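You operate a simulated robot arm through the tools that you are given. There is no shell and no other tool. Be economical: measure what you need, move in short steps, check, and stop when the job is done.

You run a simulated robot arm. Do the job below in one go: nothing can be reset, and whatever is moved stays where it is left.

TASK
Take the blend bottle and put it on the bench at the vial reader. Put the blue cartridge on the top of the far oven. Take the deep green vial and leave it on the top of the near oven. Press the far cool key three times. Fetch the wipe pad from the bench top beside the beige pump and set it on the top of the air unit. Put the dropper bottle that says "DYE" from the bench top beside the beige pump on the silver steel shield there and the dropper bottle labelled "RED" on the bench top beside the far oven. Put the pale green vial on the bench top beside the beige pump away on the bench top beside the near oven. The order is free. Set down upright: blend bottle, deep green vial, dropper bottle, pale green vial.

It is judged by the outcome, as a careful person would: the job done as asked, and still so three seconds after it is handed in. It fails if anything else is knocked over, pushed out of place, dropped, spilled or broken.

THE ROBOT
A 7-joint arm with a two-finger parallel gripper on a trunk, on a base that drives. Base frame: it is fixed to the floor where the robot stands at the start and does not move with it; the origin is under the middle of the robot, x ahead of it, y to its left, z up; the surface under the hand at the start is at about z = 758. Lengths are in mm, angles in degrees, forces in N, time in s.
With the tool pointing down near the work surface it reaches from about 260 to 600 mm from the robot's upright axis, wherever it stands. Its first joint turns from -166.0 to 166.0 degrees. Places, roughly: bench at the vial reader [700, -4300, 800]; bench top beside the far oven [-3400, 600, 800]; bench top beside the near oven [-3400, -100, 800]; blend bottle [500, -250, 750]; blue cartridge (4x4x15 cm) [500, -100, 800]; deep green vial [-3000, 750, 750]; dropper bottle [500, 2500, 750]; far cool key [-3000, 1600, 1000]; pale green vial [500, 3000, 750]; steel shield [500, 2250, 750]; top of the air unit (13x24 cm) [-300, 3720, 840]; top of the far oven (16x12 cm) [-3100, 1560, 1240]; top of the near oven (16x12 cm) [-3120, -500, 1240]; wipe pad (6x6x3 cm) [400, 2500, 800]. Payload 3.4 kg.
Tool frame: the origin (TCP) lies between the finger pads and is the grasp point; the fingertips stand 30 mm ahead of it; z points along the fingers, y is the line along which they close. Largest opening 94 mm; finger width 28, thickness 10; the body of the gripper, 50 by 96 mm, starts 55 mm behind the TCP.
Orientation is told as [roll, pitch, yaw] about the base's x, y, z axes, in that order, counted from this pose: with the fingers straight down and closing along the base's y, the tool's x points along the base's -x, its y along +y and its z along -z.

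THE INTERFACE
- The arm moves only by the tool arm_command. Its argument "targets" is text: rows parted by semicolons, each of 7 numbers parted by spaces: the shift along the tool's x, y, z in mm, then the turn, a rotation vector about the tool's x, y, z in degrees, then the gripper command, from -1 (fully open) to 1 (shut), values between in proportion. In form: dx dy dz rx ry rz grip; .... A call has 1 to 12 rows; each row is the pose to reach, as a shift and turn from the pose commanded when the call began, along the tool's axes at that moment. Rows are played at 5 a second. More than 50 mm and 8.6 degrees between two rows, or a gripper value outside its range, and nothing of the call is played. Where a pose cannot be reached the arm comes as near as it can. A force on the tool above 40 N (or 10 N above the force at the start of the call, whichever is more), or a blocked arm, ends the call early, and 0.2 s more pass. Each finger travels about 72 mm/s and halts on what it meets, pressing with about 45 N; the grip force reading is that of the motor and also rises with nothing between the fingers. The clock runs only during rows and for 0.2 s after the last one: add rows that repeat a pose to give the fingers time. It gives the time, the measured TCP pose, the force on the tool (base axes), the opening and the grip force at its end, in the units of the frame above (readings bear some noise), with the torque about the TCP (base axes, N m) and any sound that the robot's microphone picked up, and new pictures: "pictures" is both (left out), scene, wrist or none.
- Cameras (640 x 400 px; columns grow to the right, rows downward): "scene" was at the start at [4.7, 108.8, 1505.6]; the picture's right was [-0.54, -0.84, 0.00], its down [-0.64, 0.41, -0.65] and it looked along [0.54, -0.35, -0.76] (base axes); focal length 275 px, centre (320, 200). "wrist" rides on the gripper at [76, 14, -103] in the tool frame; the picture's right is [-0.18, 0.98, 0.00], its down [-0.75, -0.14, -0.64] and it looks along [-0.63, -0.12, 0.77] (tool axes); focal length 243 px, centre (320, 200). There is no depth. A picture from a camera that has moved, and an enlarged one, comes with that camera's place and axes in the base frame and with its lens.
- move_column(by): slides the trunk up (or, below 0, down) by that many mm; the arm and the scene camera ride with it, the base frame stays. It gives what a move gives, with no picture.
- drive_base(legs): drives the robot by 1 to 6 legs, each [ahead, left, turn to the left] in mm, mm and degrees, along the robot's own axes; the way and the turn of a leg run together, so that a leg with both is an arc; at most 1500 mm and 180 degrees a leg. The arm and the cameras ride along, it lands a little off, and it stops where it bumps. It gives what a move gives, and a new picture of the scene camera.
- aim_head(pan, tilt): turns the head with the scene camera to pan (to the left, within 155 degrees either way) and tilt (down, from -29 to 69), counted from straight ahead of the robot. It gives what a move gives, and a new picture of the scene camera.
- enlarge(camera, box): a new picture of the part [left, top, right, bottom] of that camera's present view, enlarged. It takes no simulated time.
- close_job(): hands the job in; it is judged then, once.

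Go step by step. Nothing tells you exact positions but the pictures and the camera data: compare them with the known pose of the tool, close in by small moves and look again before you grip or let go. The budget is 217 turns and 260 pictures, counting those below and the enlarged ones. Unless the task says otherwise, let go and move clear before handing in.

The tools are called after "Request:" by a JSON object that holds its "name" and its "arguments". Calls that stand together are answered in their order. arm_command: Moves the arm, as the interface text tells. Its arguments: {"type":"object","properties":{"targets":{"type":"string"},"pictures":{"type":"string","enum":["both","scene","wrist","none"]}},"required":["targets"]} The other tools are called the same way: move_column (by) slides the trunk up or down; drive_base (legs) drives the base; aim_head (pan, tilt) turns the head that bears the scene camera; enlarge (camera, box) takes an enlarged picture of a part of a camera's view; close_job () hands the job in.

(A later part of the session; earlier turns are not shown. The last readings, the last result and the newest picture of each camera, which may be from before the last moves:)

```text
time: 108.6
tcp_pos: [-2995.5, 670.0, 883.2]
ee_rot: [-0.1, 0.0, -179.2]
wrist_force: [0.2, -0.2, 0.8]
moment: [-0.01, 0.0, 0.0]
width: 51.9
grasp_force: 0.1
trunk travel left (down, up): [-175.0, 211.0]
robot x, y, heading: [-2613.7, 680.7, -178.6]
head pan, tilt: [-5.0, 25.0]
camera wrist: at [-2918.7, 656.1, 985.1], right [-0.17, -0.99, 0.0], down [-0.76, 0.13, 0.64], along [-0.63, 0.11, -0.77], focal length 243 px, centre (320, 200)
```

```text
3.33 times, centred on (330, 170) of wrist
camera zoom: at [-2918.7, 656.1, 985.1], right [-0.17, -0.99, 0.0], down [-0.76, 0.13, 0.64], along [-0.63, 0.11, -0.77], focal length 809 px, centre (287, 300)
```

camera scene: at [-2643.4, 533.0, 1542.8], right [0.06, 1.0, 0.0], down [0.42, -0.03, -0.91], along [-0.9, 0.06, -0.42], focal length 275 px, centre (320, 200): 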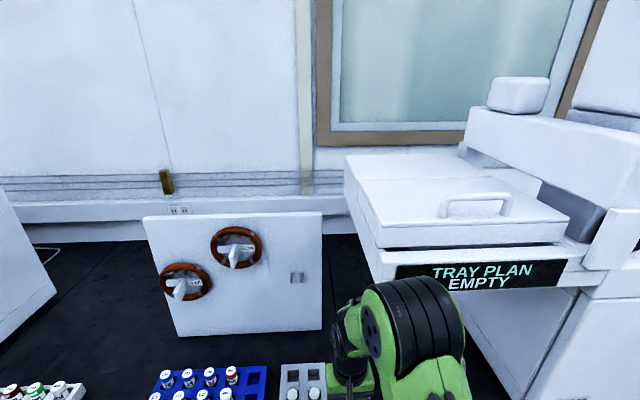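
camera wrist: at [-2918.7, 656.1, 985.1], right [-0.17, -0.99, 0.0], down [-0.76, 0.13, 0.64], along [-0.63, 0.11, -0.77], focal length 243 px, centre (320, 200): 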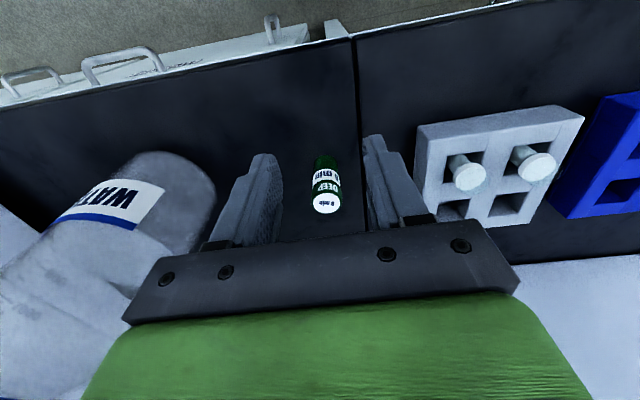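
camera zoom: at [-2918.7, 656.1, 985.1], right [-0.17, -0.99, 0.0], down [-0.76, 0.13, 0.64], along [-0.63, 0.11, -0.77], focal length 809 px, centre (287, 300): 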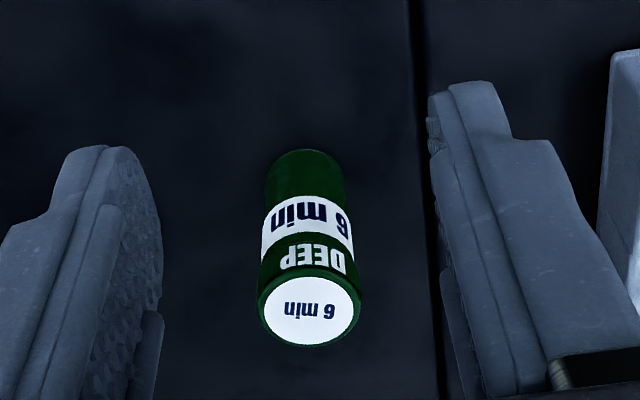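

The DEEP vial stands at about (-3053,673), top near z 826, diameter ~26. Moving over it and down.

Request:
{"name": "arm_command", "arguments": {"targets": "-30 -2 0 0 0 0 -0.1; -57 -3 0 0 0 0 -0.1; -57 -3 30 0 0 0 -0.1; -57 -3 60 0 0 0 -0.1; -57 -3 86 0 0 0 -0.1; -57 -3 86 0 0 0 -0.1", "pictures": "wrist"}}

```text
time: 110.0
tcp_pos: [-3055.9, 673.0, 794.9]
ee_rot: [-0.1, 0.0, -179.3]
wrist_force: [0.1, 0.5, -0.8]
moment: [-0.01, 0.02, 0.03]
width: 51.5
grasp_force: 0.0
trunk travel left (down, up): [-175.0, 211.0]
robot x, y, heading: [-2615.8, 679.2, -178.5]
head pan, tilt: [-5.0, 25.0]
camera wrist: at [-2978.2, 659.4, 896.9], right [-0.17, -0.99, 0.0], down [-0.76, 0.13, 0.64], along [-0.63, 0.11, -0.77], focal length 243 px, centre (320, 200)
```

wrist: 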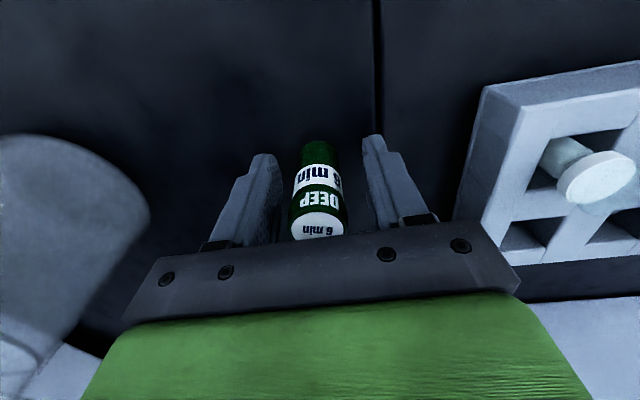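

Centred. Closing and lifting gently.

Request:
{"name": "arm_command", "arguments": {"targets": "0 0 0 0 0 0 0.4; 0 0 0 0 0 0 0.8; 0 0 0 0 0 0 1; 0 0 0 0 0 0 1; 0 0 -5 0 0 0 1; 0 0 -15 0 0 0 1; 0 0 -30 0 0 0 1; 0 0 -50 0 0 0 1; 0 0 -70 0 0 0 1; 0 0 -85 0 0 0 1", "pictures": "wrist"}}

```text
time: 112.4
tcp_pos: [-3026.6, 674.6, 841.1]
ee_rot: [-0.3, 6.6, -179.4]
wrist_force: [0.1, -0.6, -0.3]
moment: [0.02, 0.02, 0.0]
width: 26.2
grasp_force: 44.9
trunk travel left (down, up): [-175.0, 211.0]
robot x, y, heading: [-2617.2, 678.8, -178.5]
head pan, tilt: [-5.0, 25.0]
stopped in row 10: the arm was blocked; the commanded pose is now the measured one
camera wrist: at [-2961.0, 659.9, 951.0], right [-0.17, -0.98, -0.02], down [-0.82, 0.13, 0.55], along [-0.54, 0.12, -0.83], focal length 243 px, centre (320, 200)
```

wrist: 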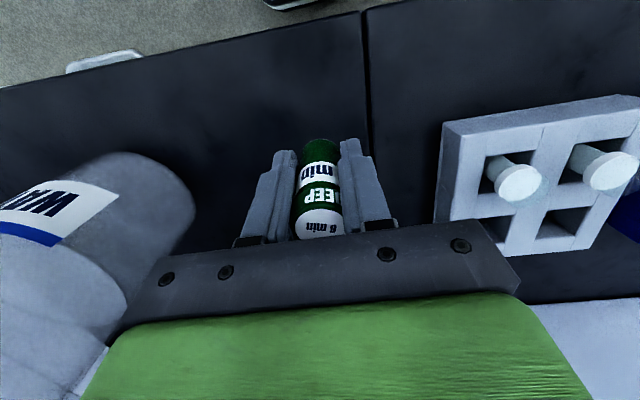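

Vial held (26 mm), but the arm is blocked upward by the overhanging tray. I relax down a little and drive straight back out.

Request:
{"name": "arm_command", "arguments": {"targets": "0 0 4 0 -1 0 1; 0 0 8 0 -2 0 1; 0 0 8 0 -2 0 1", "pictures": "none"}}

Request:
{"name": "drive_base", "arguments": {"legs": [[-250, 0, 0]]}}

```text
time: 113.2
tcp_pos: [-3030.1, 674.8, 834.7]
ee_rot: [-0.2, 3.8, -179.3]
wrist_force: [-0.1, -0.1, -0.2]
moment: [0.02, 0.01, 0.04]
width: 25.9
grasp_force: 45.1
trunk travel left (down, up): [-175.0, 211.0]
robot x, y, heading: [-2613.2, 679.5, -178.6]
head pan, tilt: [-5.0, 25.0]
```

```text
time: 115.1
tcp_pos: [-2776.2, 683.6, 835.1]
ee_rot: [-0.2, 4.0, -179.8]
wrist_force: [0.2, -0.1, 0.1]
moment: [-0.02, 0.03, 0.02]
width: 26.5
grasp_force: 45.4
trunk travel left (down, up): [-175.0, 211.0]
robot x, y, heading: [-2366.2, 686.7, -179.0]
head pan, tilt: [-5.0, 25.0]
camera scene: at [-2389.3, 538.9, 1542.9], right [0.07, 1.0, 0.0], down [0.42, -0.03, -0.91], along [-0.9, 0.06, -0.42], focal length 275 px, centre (320, 200)
```

scene: 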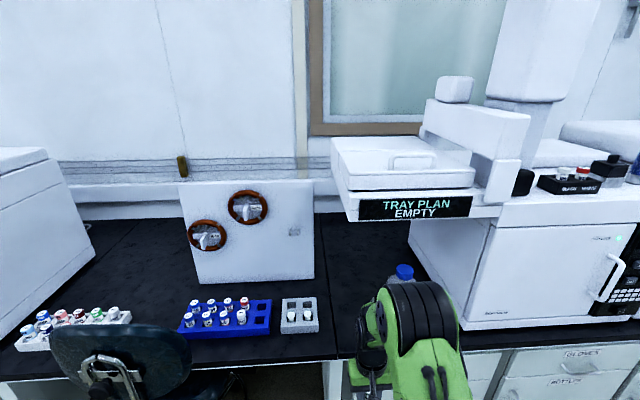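

Out safely. Raise the hand to carry height, lift the trunk and drive to the near oven at y ≈ -500.

Request:
{"name": "arm_command", "arguments": {"targets": "10 0 -40 0 -1 0 1; 20 0 -80 0 -2 0 1; 30 0 -120 0 -3 0 1; 40 0 -160 0 -4 0 1; 50 0 -200 0 -4 0 1; 60 0 -240 0 -4 0 1; 60 0 -265 0 -4 0 1; 60 0 -265 0 -4 0 1", "pictures": "none"}}

Request:
{"name": "drive_base", "arguments": {"legs": [[-180, 0, 0], [0, 1190, 0]]}}

Request:
{"name": "move_column", "arguments": {"by": 210}}

Request:
{"name": "aim_head", "arguments": {"pan": 0, "tilt": 35}}

```text
time: 116.9
tcp_pos: [-2737.0, 683.1, 1102.7]
ee_rot: [-0.2, -0.1, -179.8]
wrist_force: [0.0, -0.2, -0.2]
moment: [0.01, 0.03, 0.01]
width: 26.2
grasp_force: 44.9
trunk travel left (down, up): [-175.0, 211.0]
robot x, y, heading: [-2360.7, 685.4, -179.1]
head pan, tilt: [-5.0, 25.0]
```

```text
time: 123.9
tcp_pos: [-2537.4, -473.2, 1103.6]
ee_rot: [-0.2, -0.1, -179.5]
wrist_force: [-0.4, -0.5, -0.3]
moment: [-0.01, -0.04, 0.03]
width: 26.0
grasp_force: 45.1
trunk travel left (down, up): [-175.0, 211.0]
robot x, y, heading: [-2161.9, -471.4, -178.9]
head pan, tilt: [-5.0, 25.0]
camera scene: at [-2190.4, -615.2, 1542.8], right [0.06, 1.0, 0.0], down [0.42, -0.03, -0.91], along [-0.9, 0.06, -0.42], focal length 275 px, centre (320, 200)
```

scene: 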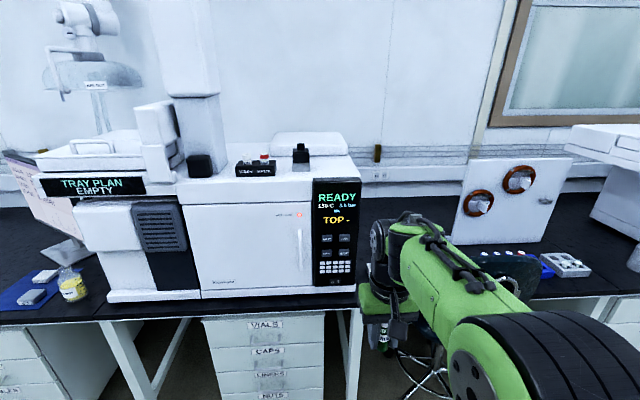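

```text
time: 126.1
tcp_pos: [-2537.8, -473.8, 1312.0]
ee_rot: [-0.2, 0.0, -179.5]
wrist_force: [-0.1, 0.1, -1.2]
moment: [-0.03, -0.01, 0.02]
width: 26.2
grasp_force: 45.2
trunk travel left (down, up): [-385.0, 1.0]
robot x, y, heading: [-2159.9, -468.9, -178.8]
head pan, tilt: [-5.0, 25.0]
```

```text
time: 126.8
tcp_pos: [-2537.3, -473.3, 1312.4]
ee_rot: [-0.3, 0.0, -179.6]
wrist_force: [-0.5, 0.2, -0.7]
moment: [-0.02, -0.01, -0.02]
width: 26.4
grasp_force: 44.5
trunk travel left (down, up): [-385.0, 1.0]
robot x, y, heading: [-2157.9, -469.4, -178.8]
head pan, tilt: [0.0, 35.0]
camera scene: at [-2186.6, -622.7, 1736.3], right [-0.02, 1.0, 0.0], down [0.57, 0.01, -0.82], along [-0.82, -0.02, -0.57], focal length 275 px, centre (320, 200)
```

scene: 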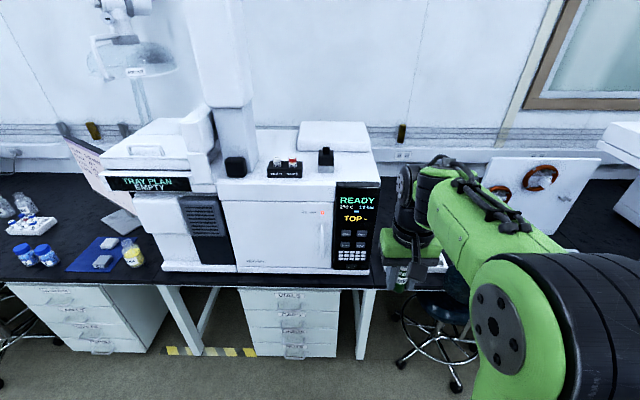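

The near oven's free patch is around (-3105,-512). I drive in with the vial above top height.

Request:
{"name": "drive_base", "arguments": {"legs": [[440, 40, 0]]}}

Request:
{"name": "arm_command", "arguments": {"targets": "0 0 0 0 0 0 1", "pictures": "wrist"}}

```text
time: 129.5
tcp_pos: [-2977.3, -518.6, 1311.7]
ee_rot: [-0.1, 0.0, -179.9]
wrist_force: [0.4, -0.1, 0.0]
moment: [0.03, -0.04, 0.02]
width: 26.0
grasp_force: 44.8
trunk travel left (down, up): [-385.0, 1.0]
robot x, y, heading: [-2600.5, -517.8, -179.3]
head pan, tilt: [0.0, 35.0]
camera scene: at [-2626.8, -671.5, 1736.3], right [-0.02, 1.0, 0.0], down [0.57, 0.01, -0.82], along [-0.82, -0.01, -0.57], focal length 275 px, centre (320, 200)
```

scene: 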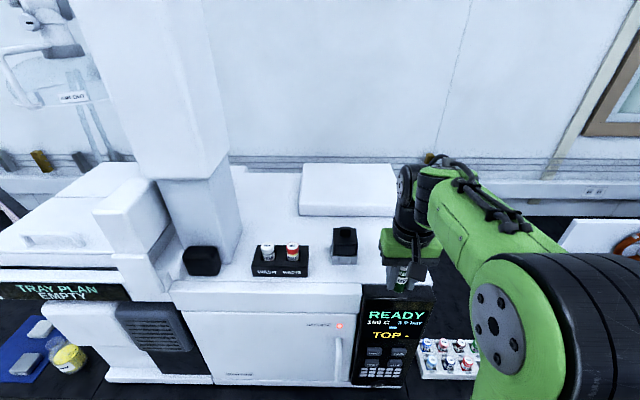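

```text
time: 129.9
tcp_pos: [-2976.3, -519.2, 1312.5]
ee_rot: [-0.2, 0.0, -179.9]
wrist_force: [0.1, -0.2, -0.4]
moment: [-0.02, 0.05, -0.04]
width: 26.2
grasp_force: 45.0
trunk travel left (down, up): [-385.0, 1.0]
robot x, y, heading: [-2599.8, -520.0, -178.9]
head pan, tilt: [0.0, 35.0]
camera wrist: at [-2898.4, -534.8, 1414.4], right [-0.18, -0.98, 0.0], down [-0.75, 0.14, 0.64], along [-0.63, 0.12, -0.77], focal length 243 px, centre (320, 200)
```

wrist: 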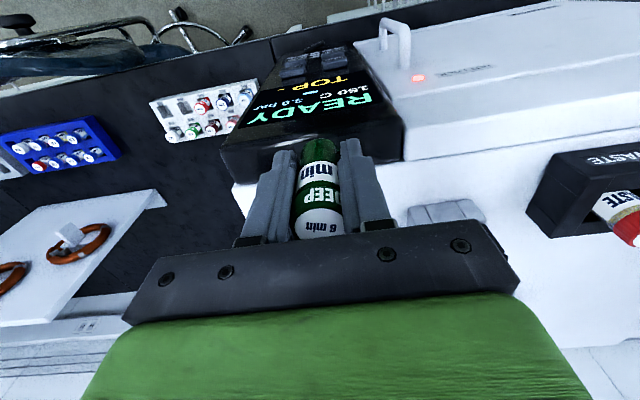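

The strip behind the READY panel is clear, centred at y ≈ -511. Moving over it and lowering near the surface.

Request:
{"name": "arm_command", "arguments": {"targets": "-40 -3 0 0 0 0 1; -80 -5 0 0 0 0 1; -122 -8 0 0 0 0 1; -122 -8 15 0 0 0 1; -122 -8 30 0 0 0 1; -122 -8 30 0 0 0 1", "pictures": "wrist"}}

Request:
{"name": "arm_command", "arguments": {"targets": "0 0 3 0 0 0 1; 0 0 6 0 0 0 1; 0 0 8 0 0 0 1; 0 0 10 0 0 0 1; 0 0 12 0 0 0 1; 0 0 14 0 0 0 1; 0 0 16 0 0 0 1; 0 0 18 0 0 0 1; 0 0 20 0 0 0 1; 0 0 22 0 0 0 1"}}

```text
time: 131.3
tcp_pos: [-3098.6, -511.1, 1283.3]
ee_rot: [-0.3, 0.1, -180.0]
wrist_force: [-0.2, 0.6, 0.3]
moment: [-0.03, 0.0, 0.02]
width: 26.0
grasp_force: 45.3
trunk travel left (down, up): [-385.0, 1.0]
robot x, y, heading: [-2603.0, -518.3, -179.0]
head pan, tilt: [0.0, 35.0]
camera wrist: at [-3021.5, -526.3, 1385.7], right [-0.18, -0.98, 0.0], down [-0.75, 0.14, 0.64], along [-0.63, 0.12, -0.77], focal length 243 px, centre (320, 200)
```

wrist: 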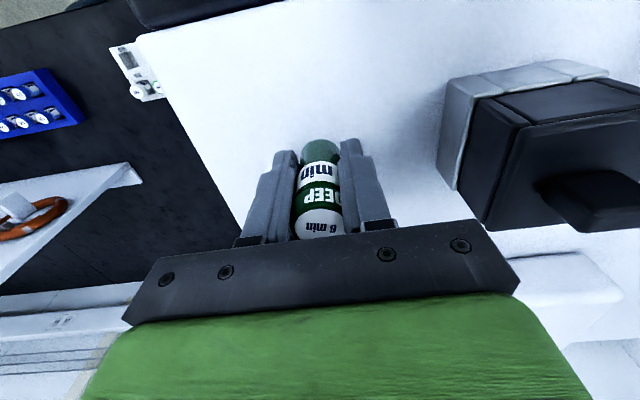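

```text
time: 133.4
tcp_pos: [-3099.4, -510.3, 1265.0]
ee_rot: [-0.2, -0.5, -179.9]
wrist_force: [4.5, 0.6, 9.9]
moment: [0.0, -0.18, 0.02]
width: 26.0
grasp_force: 44.8
trunk travel left (down, up): [-385.0, 1.0]
robot x, y, heading: [-2602.7, -518.5, -179.0]
head pan, tilt: [0.0, 35.0]
stopped in row 10: the force on the tool passed its limit at 41 N (the readings are from after the stop); the commanded pose is now the measured one
camera scene: at [-2624.9, -671.4, 1736.0], right [-0.02, 1.0, 0.0], down [0.57, 0.01, -0.82], along [-0.82, -0.01, -0.57], focal length 275 px, centre (320, 200)
camera wrist: at [-3020.4, -526.6, 1367.3], right [-0.18, -0.98, 0.0], down [-0.75, 0.14, 0.65], along [-0.64, 0.12, -0.76], focal length 243 px, centre (320, 200)
```

scene: 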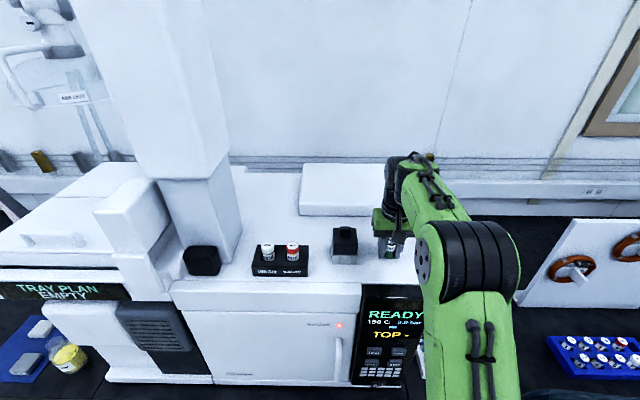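
wrist: 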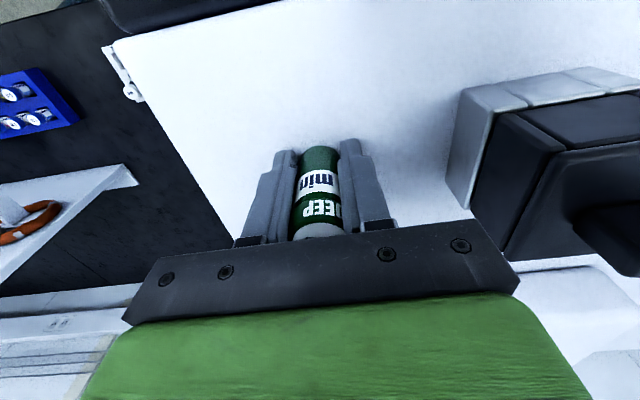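

Contact made. Opening moderately, then rising.

Request:
{"name": "arm_command", "arguments": {"targets": "0 0 0 0 0 0 0.7; 0 0 0 0 0 0 0.4; 0 0 0 0 0 0 0.1; 0 0 0 0 0 0 0; 0 0 -15 0 0 0 0; 0 0 -35 0 0 0 0; 0 0 -55 0 0 0 0; 0 0 -70 0 0 0 0; 0 0 -70 0 0 0 0"}}

```text
time: 135.4
tcp_pos: [-3100.2, -511.5, 1334.6]
ee_rot: [-0.2, -0.4, -179.9]
wrist_force: [0.4, -0.1, 0.2]
moment: [0.02, 0.01, 0.02]
width: 47.0
grasp_force: 0.0
trunk travel left (down, up): [-385.0, 1.0]
robot x, y, heading: [-2604.1, -521.0, -178.8]
head pan, tilt: [0.0, 35.0]
camera scene: at [-2626.7, -671.6, 1736.3], right [-0.02, 1.0, 0.0], down [0.57, 0.01, -0.82], along [-0.82, -0.01, -0.57], focal length 275 px, centre (320, 200)
camera wrist: at [-3021.9, -526.9, 1436.2], right [-0.18, -0.98, 0.0], down [-0.75, 0.14, 0.65], along [-0.64, 0.12, -0.76], focal length 243 px, centre (320, 200)
```

scene: 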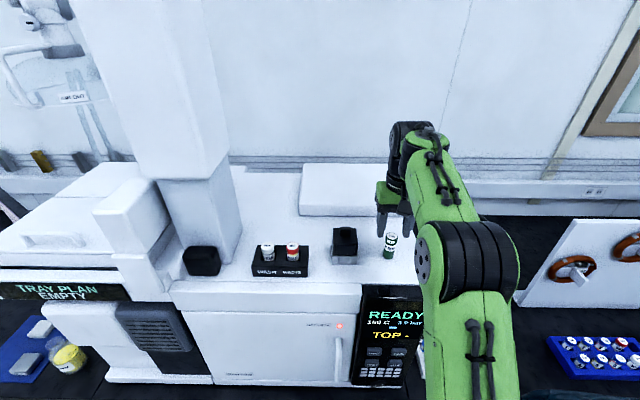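
wrist: 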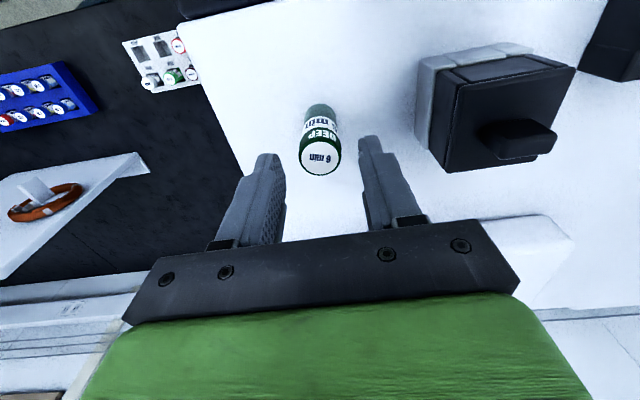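

The deep green vial stands on the near oven. I back the hand off, lower the trunk and return to the first bench for the bottle.

Request:
{"name": "arm_command", "arguments": {"targets": "20 0 -8 0 0 0 0; 60 0 -8 0 0 0 0; 100 0 -8 0 0 0 0; 140 0 -8 0 0 0 -0.5; 160 0 -8 0 0 0 -1; 160 0 -8 0 0 0 -1", "pictures": "none"}}

Request:
{"name": "drive_base", "arguments": {"legs": [[-1000, -260, 0], [0, 0, 180], [1300, 240, 0]]}}

Request:
{"name": "move_column", "arguments": {"by": -210}}

Request:
{"name": "aim_head", "arguments": {"pan": -25, "tilt": 50}}

```text
time: 136.8
tcp_pos: [-2939.2, -512.5, 1340.8]
ee_rot: [-0.2, -0.5, -179.9]
wrist_force: [0.1, 0.3, -0.3]
moment: [0.01, -0.01, 0.01]
width: 93.8
grasp_force: 0.0
trunk travel left (down, up): [-385.0, 1.0]
robot x, y, heading: [-2597.8, -516.2, -179.2]
head pan, tilt: [0.0, 35.0]
```

```text
time: 155.8
tcp_pos: [22.9, 36.9, 1340.3]
ee_rot: [-0.2, -0.3, 1.3]
wrist_force: [0.0, 0.2, 0.1]
moment: [-0.02, 0.02, -0.01]
width: 94.1
grasp_force: 0.0
trunk travel left (down, up): [-385.0, 1.0]
robot x, y, heading: [-317.8, 35.1, 2.1]
head pan, tilt: [0.0, 35.0]
camera scene: at [-294.6, 187.2, 1736.3], right [0.04, -1.0, 0.0], down [-0.57, -0.02, -0.82], along [0.82, 0.03, -0.57], focal length 275 px, centre (320, 200)
```

scene: 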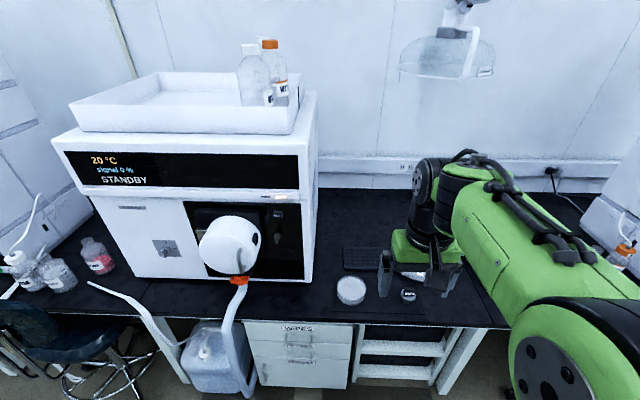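

```text
time: 158.0
tcp_pos: [21.4, 36.3, 1133.0]
ee_rot: [-0.1, -0.4, 1.4]
wrist_force: [0.3, -0.5, -0.7]
moment: [0.0, 0.02, 0.02]
width: 94.3
grasp_force: 0.0
trunk travel left (down, up): [-175.0, 211.0]
robot x, y, heading: [-314.1, 33.3, 1.9]
head pan, tilt: [0.0, 35.0]
```

```text
time: 158.9
tcp_pos: [22.8, 35.6, 1132.3]
ee_rot: [-0.2, -0.3, 1.2]
wrist_force: [0.5, 0.8, -0.2]
moment: [-0.03, 0.0, 0.0]
width: 94.0
grasp_force: 0.0
trunk travel left (down, up): [-175.0, 211.0]
robot x, y, heading: [-317.0, 36.3, 2.4]
head pan, tilt: [-25.0, 50.0]
camera scene: at [-311.8, 154.1, 1505.4], right [-0.39, -0.92, 0.0], down [-0.71, 0.3, -0.64], along [0.59, -0.25, -0.77], focal length 275 px, centre (320, 200)
```

scene: 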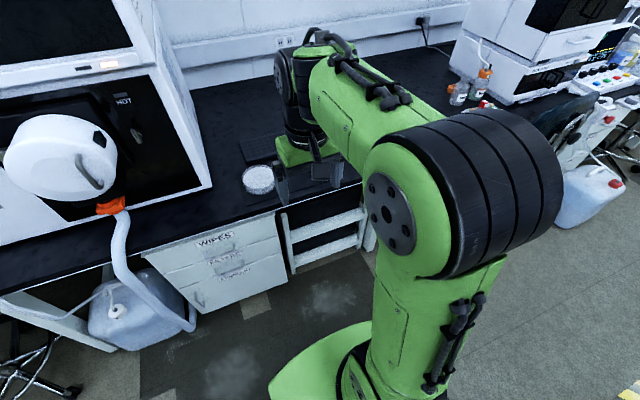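

Now back by the bench. I drive in front of the lying bottle, slightly to the right.

Request:
{"name": "drive_base", "arguments": {"legs": [[0, -160, -2], [305, 0, 0]]}}

Request:
{"name": "arm_command", "arguments": {"targets": "0 0 0 0 0.4 0 -1; 0 0 0 0 0.4 0 -1", "pictures": "wrist"}}

```text
time: 162.0
tcp_pos: [333.8, -138.7, 1131.0]
ee_rot: [-0.2, -0.5, -1.0]
wrist_force: [0.2, -0.3, -0.1]
moment: [0.0, 0.0, 0.03]
width: 94.0
grasp_force: 0.1
trunk travel left (down, up): [-175.0, 211.0]
robot x, y, heading: [-5.4, -124.3, 0.0]
head pan, tilt: [-25.0, 50.0]
camera scene: at [4.8, -8.6, 1505.3], right [-0.42, -0.91, 0.0], down [-0.69, 0.32, -0.64], along [0.58, -0.27, -0.77], focal length 275 px, centre (320, 200)
```

scene: 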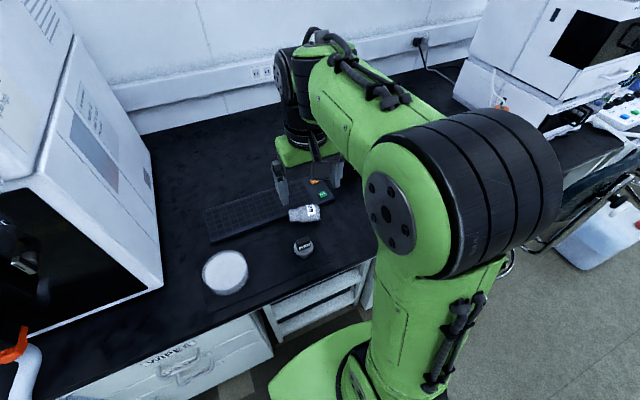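

```text
time: 162.6
tcp_pos: [331.9, -138.9, 1131.6]
ee_rot: [-0.2, -0.1, -1.0]
wrist_force: [-0.5, -0.7, -0.4]
moment: [0.03, -0.03, -0.01]
width: 93.9
grasp_force: 0.1
trunk travel left (down, up): [-175.0, 211.0]
robot x, y, heading: [-6.3, -124.4, -0.1]
head pan, tilt: [-25.0, 50.0]
camera wrist: at [256.9, -123.4, 1234.8], right [0.2, 0.98, 0.0], down [0.75, -0.15, 0.64], along [0.63, -0.13, -0.77], focal length 243 px, centre (320, 200)
```

wrist: 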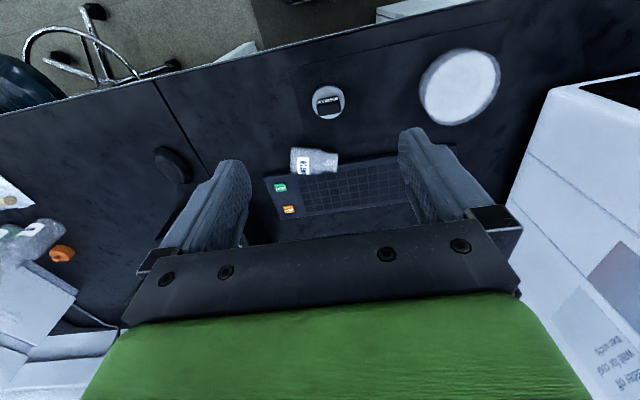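

Bottle as before. I move above it while yawing the hand ~75° so the fingers close across its axis.

Request:
{"name": "arm_command", "arguments": {"targets": "-12 -5 14 0 0 -6.4 -1; -24 -10 28 0 0 -12.8 -1; -36 -15 42 0 0 -19.2 -1; -48 -20 56 0 0 -25.6 -1; -61 -25 70 0 0 -32 -1; -74 -30 84 0 0 -38.4 -1; -86 -35 98 0 0 -44.8 -1; -98 -40 112 0 0 -51.2 -1; -111 -45 126 0 0 -57.6 -1; -124 -50 140 0 0 -64 -1; -137 -55 150 0 0 -70.4 -1; -150 -61 155 0 0 -76.5 -1"}}

Request:
{"name": "enlarge", "arguments": {"camera": "wrist", "box": [200, 20, 440, 240]}}

```text
time: 165.2
tcp_pos: [480.7, -203.3, 978.8]
ee_rot: [0.0, 0.3, 75.6]
wrist_force: [0.7, 0.3, 0.7]
moment: [-0.03, 0.01, 0.01]
width: 94.1
grasp_force: 0.0
trunk travel left (down, up): [-175.0, 211.0]
robot x, y, heading: [-11.5, -127.2, -0.4]
head pan, tilt: [-25.0, 50.0]
camera scene: at [4.1, -8.9, 1505.4], right [-0.42, -0.91, 0.0], down [-0.69, 0.32, -0.64], along [0.58, -0.27, -0.77], focal length 275 px, centre (320, 200)
camera wrist: at [449.4, -273.8, 1081.4], right [-0.91, 0.42, 0.0], down [0.32, 0.7, 0.64], along [0.27, 0.58, -0.77], focal length 243 px, centre (320, 200)
```

scene: 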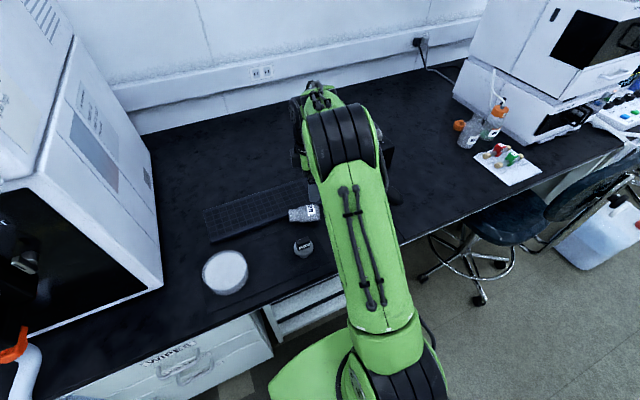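
wrist: 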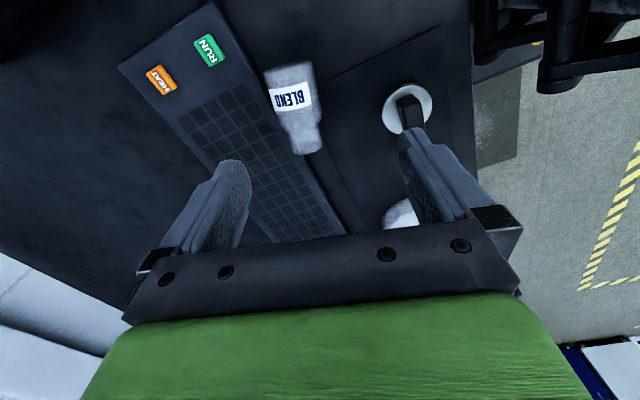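

```text
1.82 times, centred on (320, 130) of wrist
camera zoom: at [449.4, -273.8, 1081.4], right [-0.91, 0.42, 0.0], down [0.32, 0.7, 0.64], along [0.27, 0.58, -0.77], focal length 441 px, centre (320, 327)
```

zoom: 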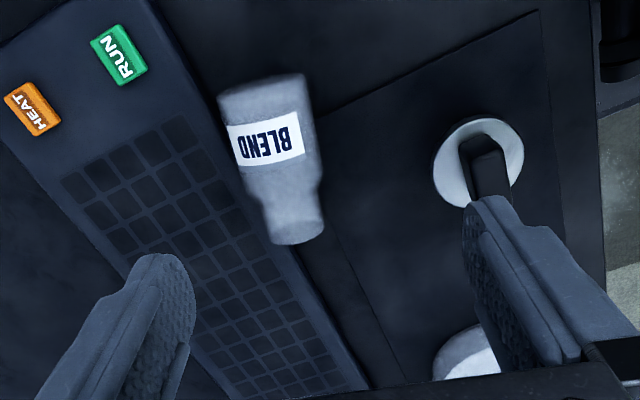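

Bottle axis confirmed: base (507,-235), mouth (533,-135). Descending astride it with tips just above keyboard height.

Request:
{"name": "arm_command", "arguments": {"targets": "-4 -17 20 0 0 0 -1; -9 -33 50 0 0 0 -1; -9 -33 90 0 0 0 -1; -9 -33 125 0 0 0 -1; -9 -33 152 0 0 0 -0.8; -9 -33 152 0 0 0 -0.6"}}

```text
time: 166.6
tcp_pos: [514.2, -204.6, 825.2]
ee_rot: [-0.2, 0.2, 75.5]
wrist_force: [-0.6, -0.4, 0.6]
moment: [0.01, 0.07, 0.01]
width: 75.4
grasp_force: 0.0
trunk travel left (down, up): [-175.0, 211.0]
robot x, y, heading: [-6.9, -124.6, 0.0]
head pan, tilt: [-25.0, 50.0]
camera scene: at [3.4, -8.6, 1505.3], right [-0.42, -0.91, 0.0], down [-0.69, 0.32, -0.64], along [0.58, -0.27, -0.77], focal length 275 px, centre (320, 200)
camera wrist: at [482.8, -275.0, 928.4], right [-0.91, 0.42, 0.0], down [0.32, 0.7, 0.64], along [0.27, 0.58, -0.77], focal length 243 px, centre (320, 200)
```

scene: 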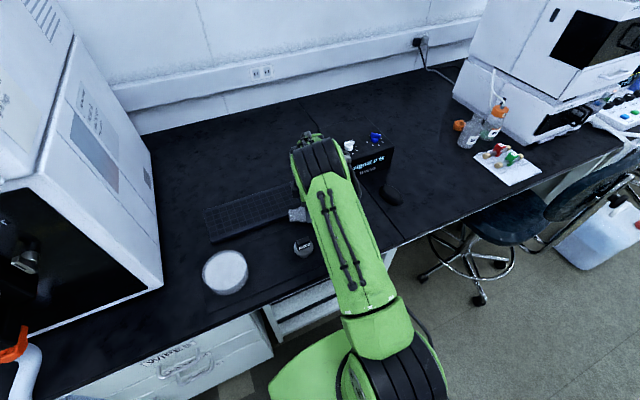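
wrist: 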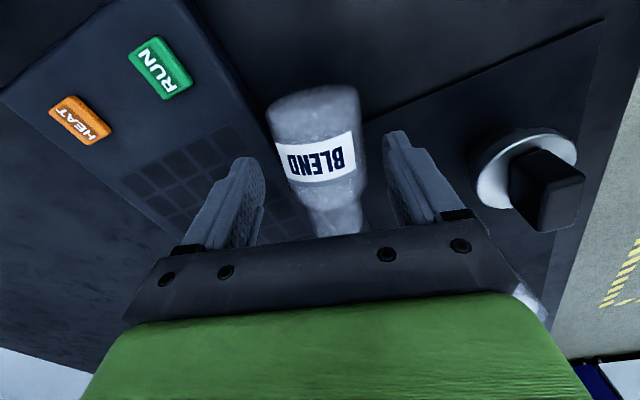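

Centred on the bottle. I narrow the fingers and drag it about 32 mm away from the keyboard.

Request:
{"name": "arm_command", "arguments": {"targets": "0 0 0 0 0 0 -0.4; 0 0 0 0 0 0 -0.32; 0 6 0 0 0 0 -0.32; 0 12 0 0 0 0 -0.32; 0 18 0 0 0 0 -0.32; 0 24 0 0 0 0 -0.32; 0 30 0 0 0 0 -0.32; 0 35 0 0 0 0 -0.32; 0 35 0 0 0 0 -0.32", "pictures": "wrist"}}

```text
time: 168.6
tcp_pos: [481.6, -194.9, 825.1]
ee_rot: [-0.1, 0.2, 75.6]
wrist_force: [-0.4, 0.8, 1.0]
moment: [-0.06, -0.02, -0.01]
width: 62.1
grasp_force: 0.0
trunk travel left (down, up): [-175.0, 211.0]
robot x, y, heading: [-5.2, -125.3, -0.4]
head pan, tilt: [-25.0, 50.0]
camera wrist: at [450.3, -265.5, 928.1], right [-0.91, 0.42, 0.0], down [0.32, 0.7, 0.64], along [0.27, 0.58, -0.77], focal length 243 px, centre (320, 200)
```

wrist: 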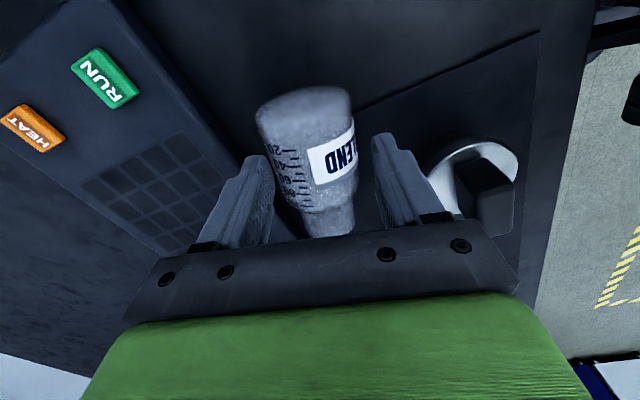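

The bottle rolled freely to the new spot between the fingers. Now I lean the tool 35° (tips toward the bottle's base) and lower to grip height.

Request:
{"name": "arm_command", "arguments": {"targets": "0 0 0 0 7 0 -0.32; -2 0 0 0 14 0 -0.32; -4 0 0 0 21 0 -0.32; -6 0 0 0 28 0 -0.32; -7 0 0 0 35 0 -0.32; -7 0 8 0 35 0 -0.32; -7 0 16 0 35 0 -0.32; -7 0 24 0 35 0 -0.32; -7 0 24 0 35 0 -0.32"}}

```text
time: 170.6
tcp_pos: [483.6, -187.3, 801.2]
ee_rot: [-0.1, 35.2, 75.5]
wrist_force: [-0.1, -0.8, 0.1]
moment: [0.01, 0.01, 0.02]
width: 62.2
grasp_force: 0.1
trunk travel left (down, up): [-175.0, 211.0]
robot x, y, heading: [-7.1, -126.1, -0.2]
head pan, tilt: [-25.0, 50.0]
camera scene: at [3.6, -8.6, 1505.3], right [-0.42, -0.91, 0.0], down [-0.69, 0.32, -0.64], along [0.58, -0.27, -0.77], focal length 275 px, centre (320, 200)
camera wrist: at [469.4, -187.8, 929.2], right [-0.91, 0.39, -0.11], down [0.38, 0.92, 0.09], along [0.13, 0.04, -0.99], focal length 243 px, centre (320, 200)
```

scene: 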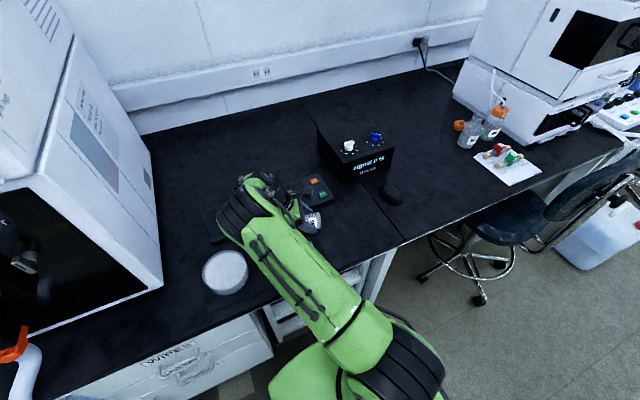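
wrist: 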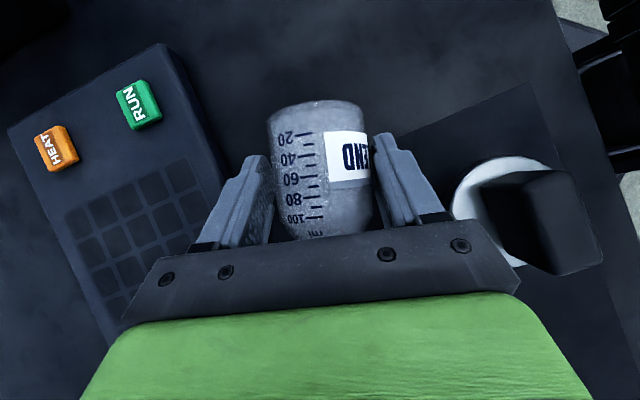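

Well placed. Lowering 5 mm more and closing on the body.

Request:
{"name": "arm_command", "arguments": {"targets": "-2.9 0 4.1 0 0 0 -0.32; -2.9 0 4.1 0 0 0 0; -2.9 0 4.1 0 0 0 0.5; -2.9 0 4.1 0 0 0 1; -2.9 0 4.1 0 0 0 1; -2.9 0 4.1 0 0 0 1", "pictures": "wrist"}}

```text
time: 172.0
tcp_pos: [483.1, -188.0, 796.5]
ee_rot: [-0.2, 35.1, 75.6]
wrist_force: [1.4, 0.9, 5.3]
moment: [-0.04, -0.03, -0.02]
width: 58.6
grasp_force: 44.9
trunk travel left (down, up): [-175.0, 211.0]
robot x, y, heading: [-4.9, -126.6, 0.0]
head pan, tilt: [-25.0, 50.0]
camera wrist: at [469.4, -187.5, 924.4], right [-0.91, 0.39, -0.11], down [0.38, 0.92, 0.09], along [0.14, 0.04, -0.99], focal length 243 px, centre (320, 200)
```

wrist: 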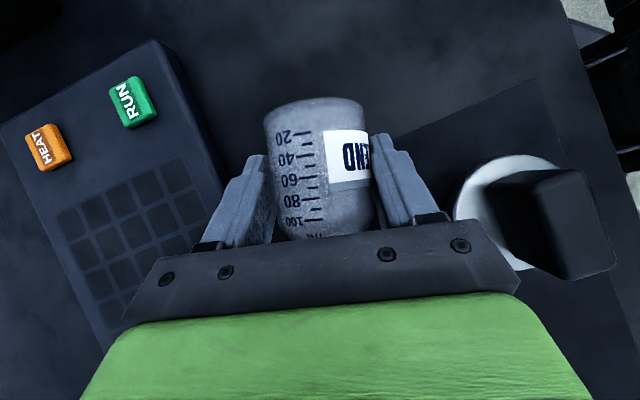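

Gripped at 58.6 mm. A slow lift to verify the hold.

Request:
{"name": "arm_command", "arguments": {"targets": "1.1 0 -1.6 0 0 0 1; 2.9 0 -4.1 0 0 0 1; 5.7 0 -8.2 0 0 0 1; 8.6 0 -12.3 0 0 0 1; 11.5 0 -16.4 0 0 0 1; 14.4 0 -20.5 0 0 0 1; 17.2 0 -24.6 0 0 0 1; 17.2 0 -24.6 0 0 0 1; 17.2 0 -24.6 0 0 0 1"}}

```text
time: 174.0
tcp_pos: [483.1, -187.2, 826.1]
ee_rot: [-0.2, 35.2, 75.6]
wrist_force: [0.3, 0.3, -1.0]
moment: [-0.01, 0.02, 0.01]
width: 58.5
grasp_force: 45.2
trunk travel left (down, up): [-175.0, 211.0]
robot x, y, heading: [-8.8, -128.5, 0.1]
head pan, tilt: [-25.0, 50.0]
camera scene: at [3.7, -8.6, 1505.3], right [-0.42, -0.91, 0.0], down [-0.69, 0.32, -0.64], along [0.58, -0.27, -0.77], focal length 275 px, centre (320, 200)
camera wrist: at [469.6, -187.4, 954.0], right [-0.91, 0.39, -0.11], down [0.38, 0.92, 0.09], along [0.13, 0.04, -0.99], focal length 243 px, centre (320, 200)
```

scene: 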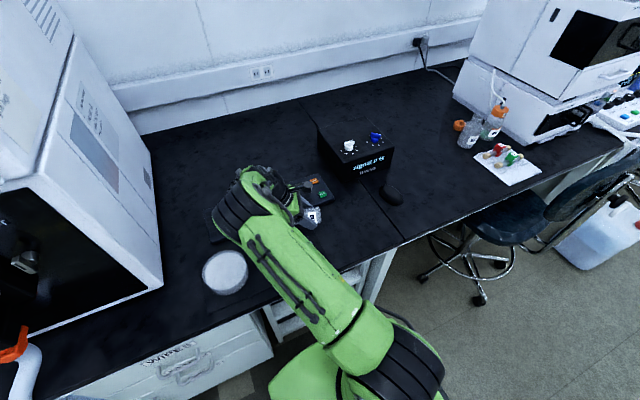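
wrist: 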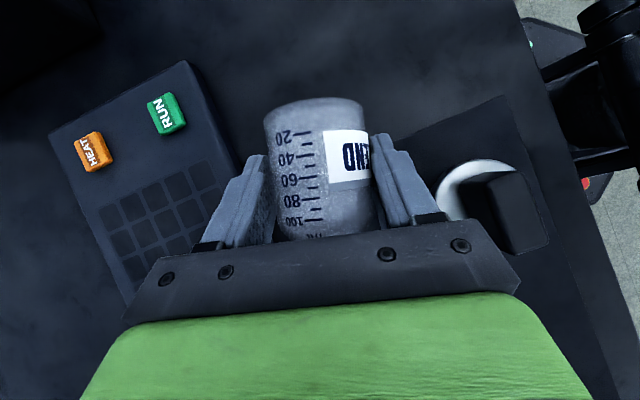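

Holding well (bottle is light). Lifting clear, then straightening the tool and unwinding the yaw.

Request:
{"name": "arm_command", "arguments": {"targets": "14 0 -20 0 0 0 1; 28 0 -41 0 0 0 1; 43 0 -61 0 0 0 1; 57 0 -82 0 0 0 1; 72 0 -102 0 0 0 1; 86 0 -123 0 0 0 1; 86 0 -123 0 -7 0 1; 86 0 -123 0 -14 0 1; 86 0 -123 0 -21 0 1; 86 0 -123 0 -28 0 1; 86 0 -123 0 -35 0 1", "pictures": "none"}}

Request:
{"name": "arm_command", "arguments": {"targets": "3 8 0 0 0 6.3 1; 6 16 0 0 0 12.6 1; 9 24 0 0 0 18.9 1; 12 32 0 0 0 25.2 1; 15 40 0 0 0 31.5 1; 18 48 -5 0 0 37.8 1; 21 56 -10 0 0 44.1 1; 24 64 -15 0 0 50.4 1; 27 72 -20 0 0 56.7 1; 29 78 -25 0 0 63 1; 30 84 -30 0 0 69.3 1; 30 90 -35 0 0 75.5 1", "pictures": "wrist"}}

```text
time: 176.4
tcp_pos: [483.0, -187.7, 976.1]
ee_rot: [0.0, 0.1, 75.6]
wrist_force: [0.7, 0.2, -1.4]
moment: [-0.02, -0.01, 0.02]
width: 58.8
grasp_force: 45.6
trunk travel left (down, up): [-175.0, 211.0]
robot x, y, heading: [-9.2, -126.2, 0.1]
head pan, tilt: [-25.0, 50.0]
```

```text
time: 179.0
tcp_pos: [389.8, -193.7, 1012.1]
ee_rot: [-0.2, 0.0, 0.0]
wrist_force: [-0.1, -0.1, -1.5]
moment: [0.0, -0.02, -0.01]
width: 58.9
grasp_force: 45.2
trunk travel left (down, up): [-175.0, 211.0]
robot x, y, heading: [-5.3, -131.5, -0.2]
head pan, tilt: [-25.0, 50.0]
camera wrist: at [313.8, -179.7, 1114.7], right [0.18, 0.98, 0.0], down [0.75, -0.14, 0.64], along [0.63, -0.12, -0.77], focal length 243 px, centre (320, 200)
```

wrist: 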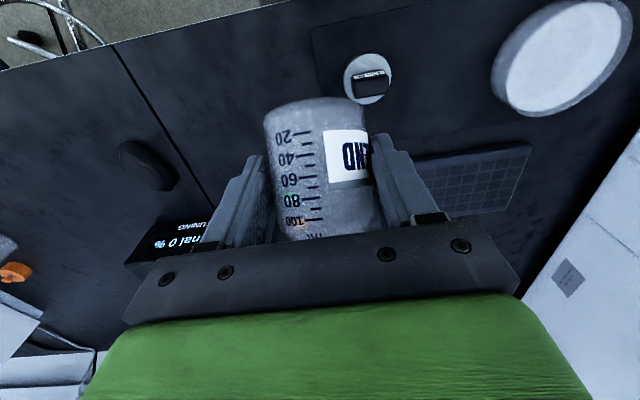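

Now pitching the tool forward by 55° so the bottle stands upright for carrying.

Request:
{"name": "arm_command", "arguments": {"targets": "-5 0 -10 0 -7 0 1; -10 0 -20 0 -14 0 1; -15 0 -30 0 -21 0 1; -20 0 -40 0 -28 0 1; -25 0 -50 0 -35 0 1; -30 0 -60 0 -42 0 1; -35 0 -70 0 -49 0 1; -40 0 -75 0 -55 0 1; -40 0 -75 0 -55 0 1"}}

Request:
{"name": "enlarge", "arguments": {"camera": "scene", "box": [230, 60, 430, 240]}}

```text
time: 181.0
tcp_pos: [429.5, -193.7, 1086.6]
ee_rot: [-0.3, -55.0, 0.4]
wrist_force: [-0.3, 0.4, -0.6]
moment: [0.0, 0.03, -0.01]
width: 58.8
grasp_force: 44.8
trunk travel left (down, up): [-175.0, 211.0]
robot x, y, heading: [-8.9, -125.0, -0.0]
head pan, tilt: [-25.0, 50.0]
camera scene: at [3.6, -8.6, 1505.3], right [-0.42, -0.91, 0.0], down [-0.69, 0.32, -0.64], along [0.58, -0.27, -0.77], focal length 275 px, centre (320, 200)
camera wrist: at [302.2, -179.7, 1082.8], right [0.1, 0.98, 0.15], down [-0.09, -0.14, 0.99], along [0.99, -0.12, 0.08], focal length 243 px, centre (320, 200)
```

scene: 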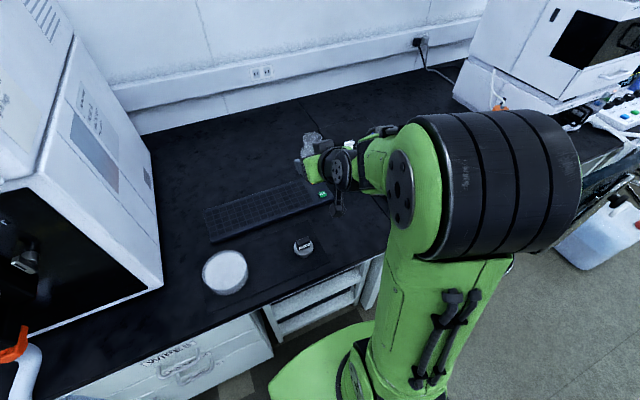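
wrist: 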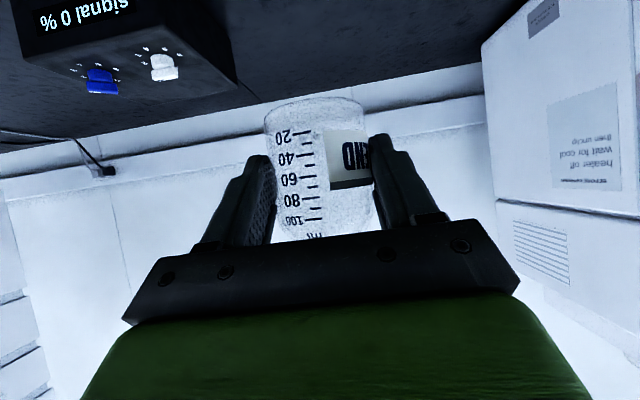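

```text
2.22 times, centred on (330, 150) of scene
camera zoom: at [3.6, -8.6, 1505.3], right [-0.42, -0.91, 0.0], down [-0.69, 0.32, -0.64], along [0.58, -0.27, -0.77], focal length 610 px, centre (298, 311)
```

zoom: 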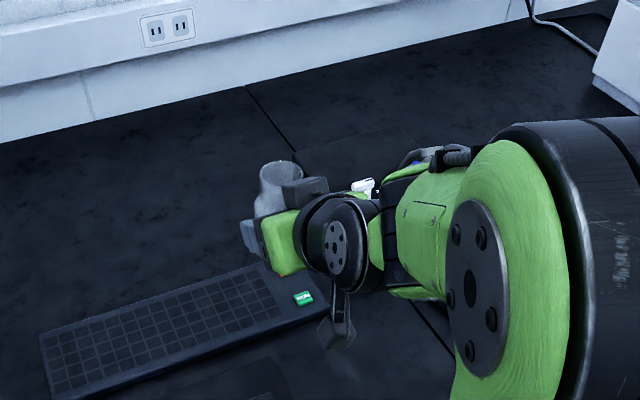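

The bottle is upright in the grip. I back out into the aisle, look right, and drive toward the vial reader.

Request:
{"name": "drive_base", "arguments": {"legs": [[-700, 0, 0]]}}

Request:
{"name": "aim_head", "arguments": {"pan": -75, "tilt": 20}}

```text
time: 184.9
tcp_pos: [-280.9, -192.4, 1086.6]
ee_rot: [-0.2, -55.1, 0.6]
wrist_force: [1.1, -0.6, -0.4]
moment: [-0.03, 0.01, -0.02]
width: 58.8
grasp_force: 44.9
trunk travel left (down, up): [-175.0, 211.0]
robot x, y, heading: [-713.9, -126.9, 0.3]
head pan, tilt: [-25.0, 50.0]
camera scene: at [-706.7, -9.1, 1505.3], right [-0.42, -0.91, 0.0], down [-0.69, 0.32, -0.64], along [0.58, -0.27, -0.77], focal length 275 px, centre (320, 200)
```

scene: 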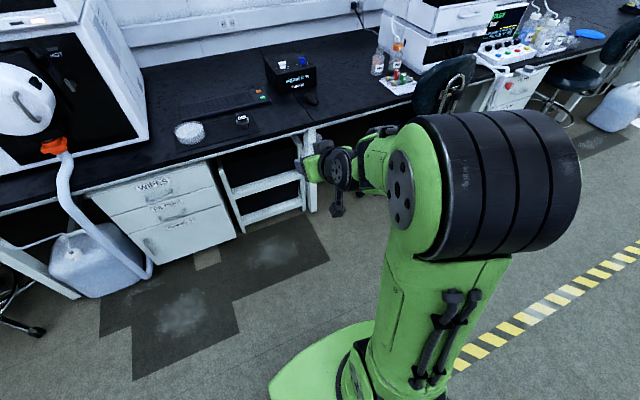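

```text
time: 186.1
tcp_pos: [-280.2, -193.2, 1087.0]
ee_rot: [-0.3, -55.0, 0.7]
wrist_force: [0.3, -0.2, -1.4]
moment: [-0.03, -0.01, 0.0]
width: 58.9
grasp_force: 44.9
trunk travel left (down, up): [-175.0, 211.0]
robot x, y, heading: [-713.1, -126.9, 0.3]
head pan, tilt: [-75.0, 20.0]
camera scene: at [-751.5, -66.6, 1550.9], right [-0.97, -0.26, 0.0], down [-0.09, 0.33, -0.94], along [0.25, -0.91, -0.34], focal length 275 px, centre (320, 200)
```

scene: 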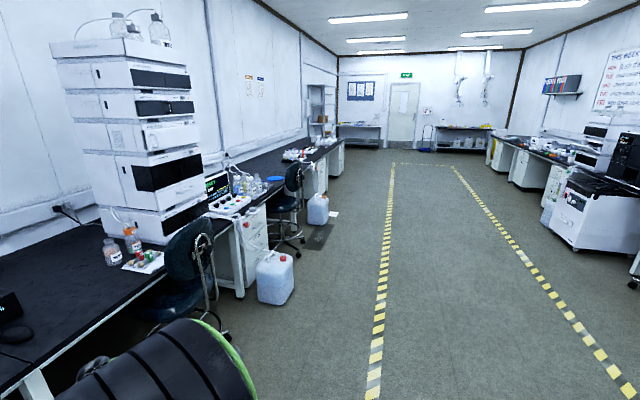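

The aisle is clear. Driving right about 4.1 m in legs.

Request:
{"name": "drive_base", "arguments": {"legs": [[0, -1400, 0], [0, -1400, 0], [0, -1300, 0]]}}

Request:
{"name": "aim_head", "arguments": {"pan": 0, "tilt": 30}}

```text
time: 205.7
tcp_pos: [-248.0, -4274.8, 1086.4]
ee_rot: [-0.2, -55.0, 1.0]
wrist_force: [0.2, -0.8, -1.3]
moment: [0.01, 0.04, -0.03]
width: 58.9
grasp_force: 45.2
trunk travel left (down, up): [-175.0, 211.0]
robot x, y, heading: [-685.3, -4212.8, 0.8]
head pan, tilt: [-75.0, 20.0]
camera scene: at [-721.3, -4152.1, 1550.9], right [-0.96, -0.27, 0.0], down [-0.09, 0.33, -0.94], along [0.25, -0.91, -0.34], focal length 275 px, centre (320, 200)
```

scene: 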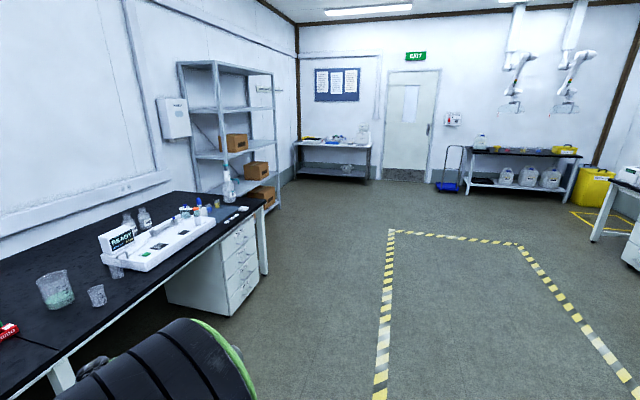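

```text
time: 207.2
tcp_pos: [-249.0, -4275.3, 1085.6]
ee_rot: [-0.3, -54.9, 0.9]
wrist_force: [0.3, -0.1, -1.8]
moment: [0.01, -0.02, -0.01]
width: 58.8
grasp_force: 45.3
trunk travel left (down, up): [-175.0, 211.0]
robot x, y, heading: [-683.8, -4212.3, 0.5]
head pan, tilt: [0.0, 30.0]
camera scene: at [-655.6, -4061.3, 1534.9], right [0.01, -1.0, 0.0], down [-0.5, 0.0, -0.87], along [0.87, 0.01, -0.5], focal length 275 px, centre (320, 200)
```

scene: 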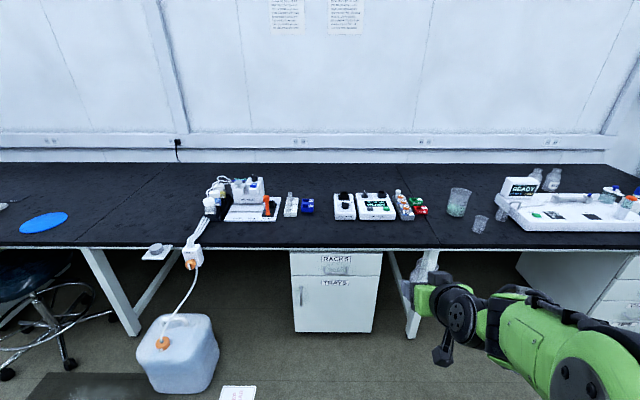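

I see the bench; the reader should be near px (370,200). Enlarging to identify it and the free space.

Request:
{"name": "enlarge", "arguments": {"camera": "scene", "box": [270, 160, 470, 250]}}

Request:
{"name": "enlarge", "arguments": {"camera": "scene", "box": [440, 150, 640, 250]}}

```text
3.20 times, centred on (370, 205) of scene
camera zoom: at [-655.6, -4061.3, 1534.9], right [0.01, -1.0, 0.0], down [-0.5, 0.0, -0.87], along [0.87, 0.01, -0.5], focal length 879 px, centre (160, 184)
```

zoom: 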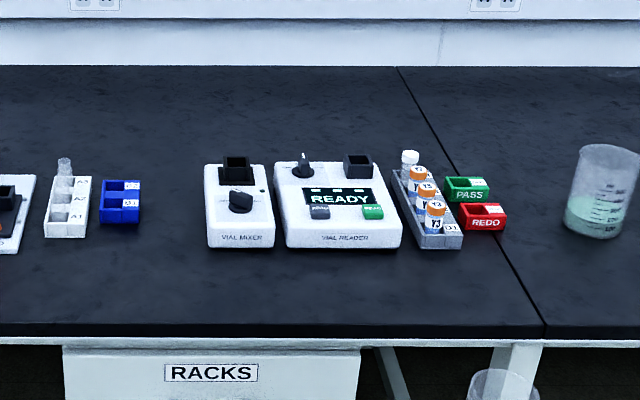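

```text
3.20 times, centred on (540, 200) of scene
camera zoom: at [-655.6, -4061.3, 1534.9], right [0.01, -1.0, 0.0], down [-0.5, 0.0, -0.87], along [0.87, 0.01, -0.5], focal length 879 px, centre (-384, 200)
```

zoom: 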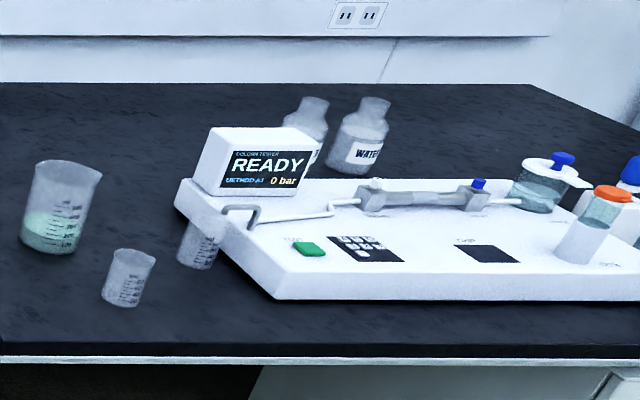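

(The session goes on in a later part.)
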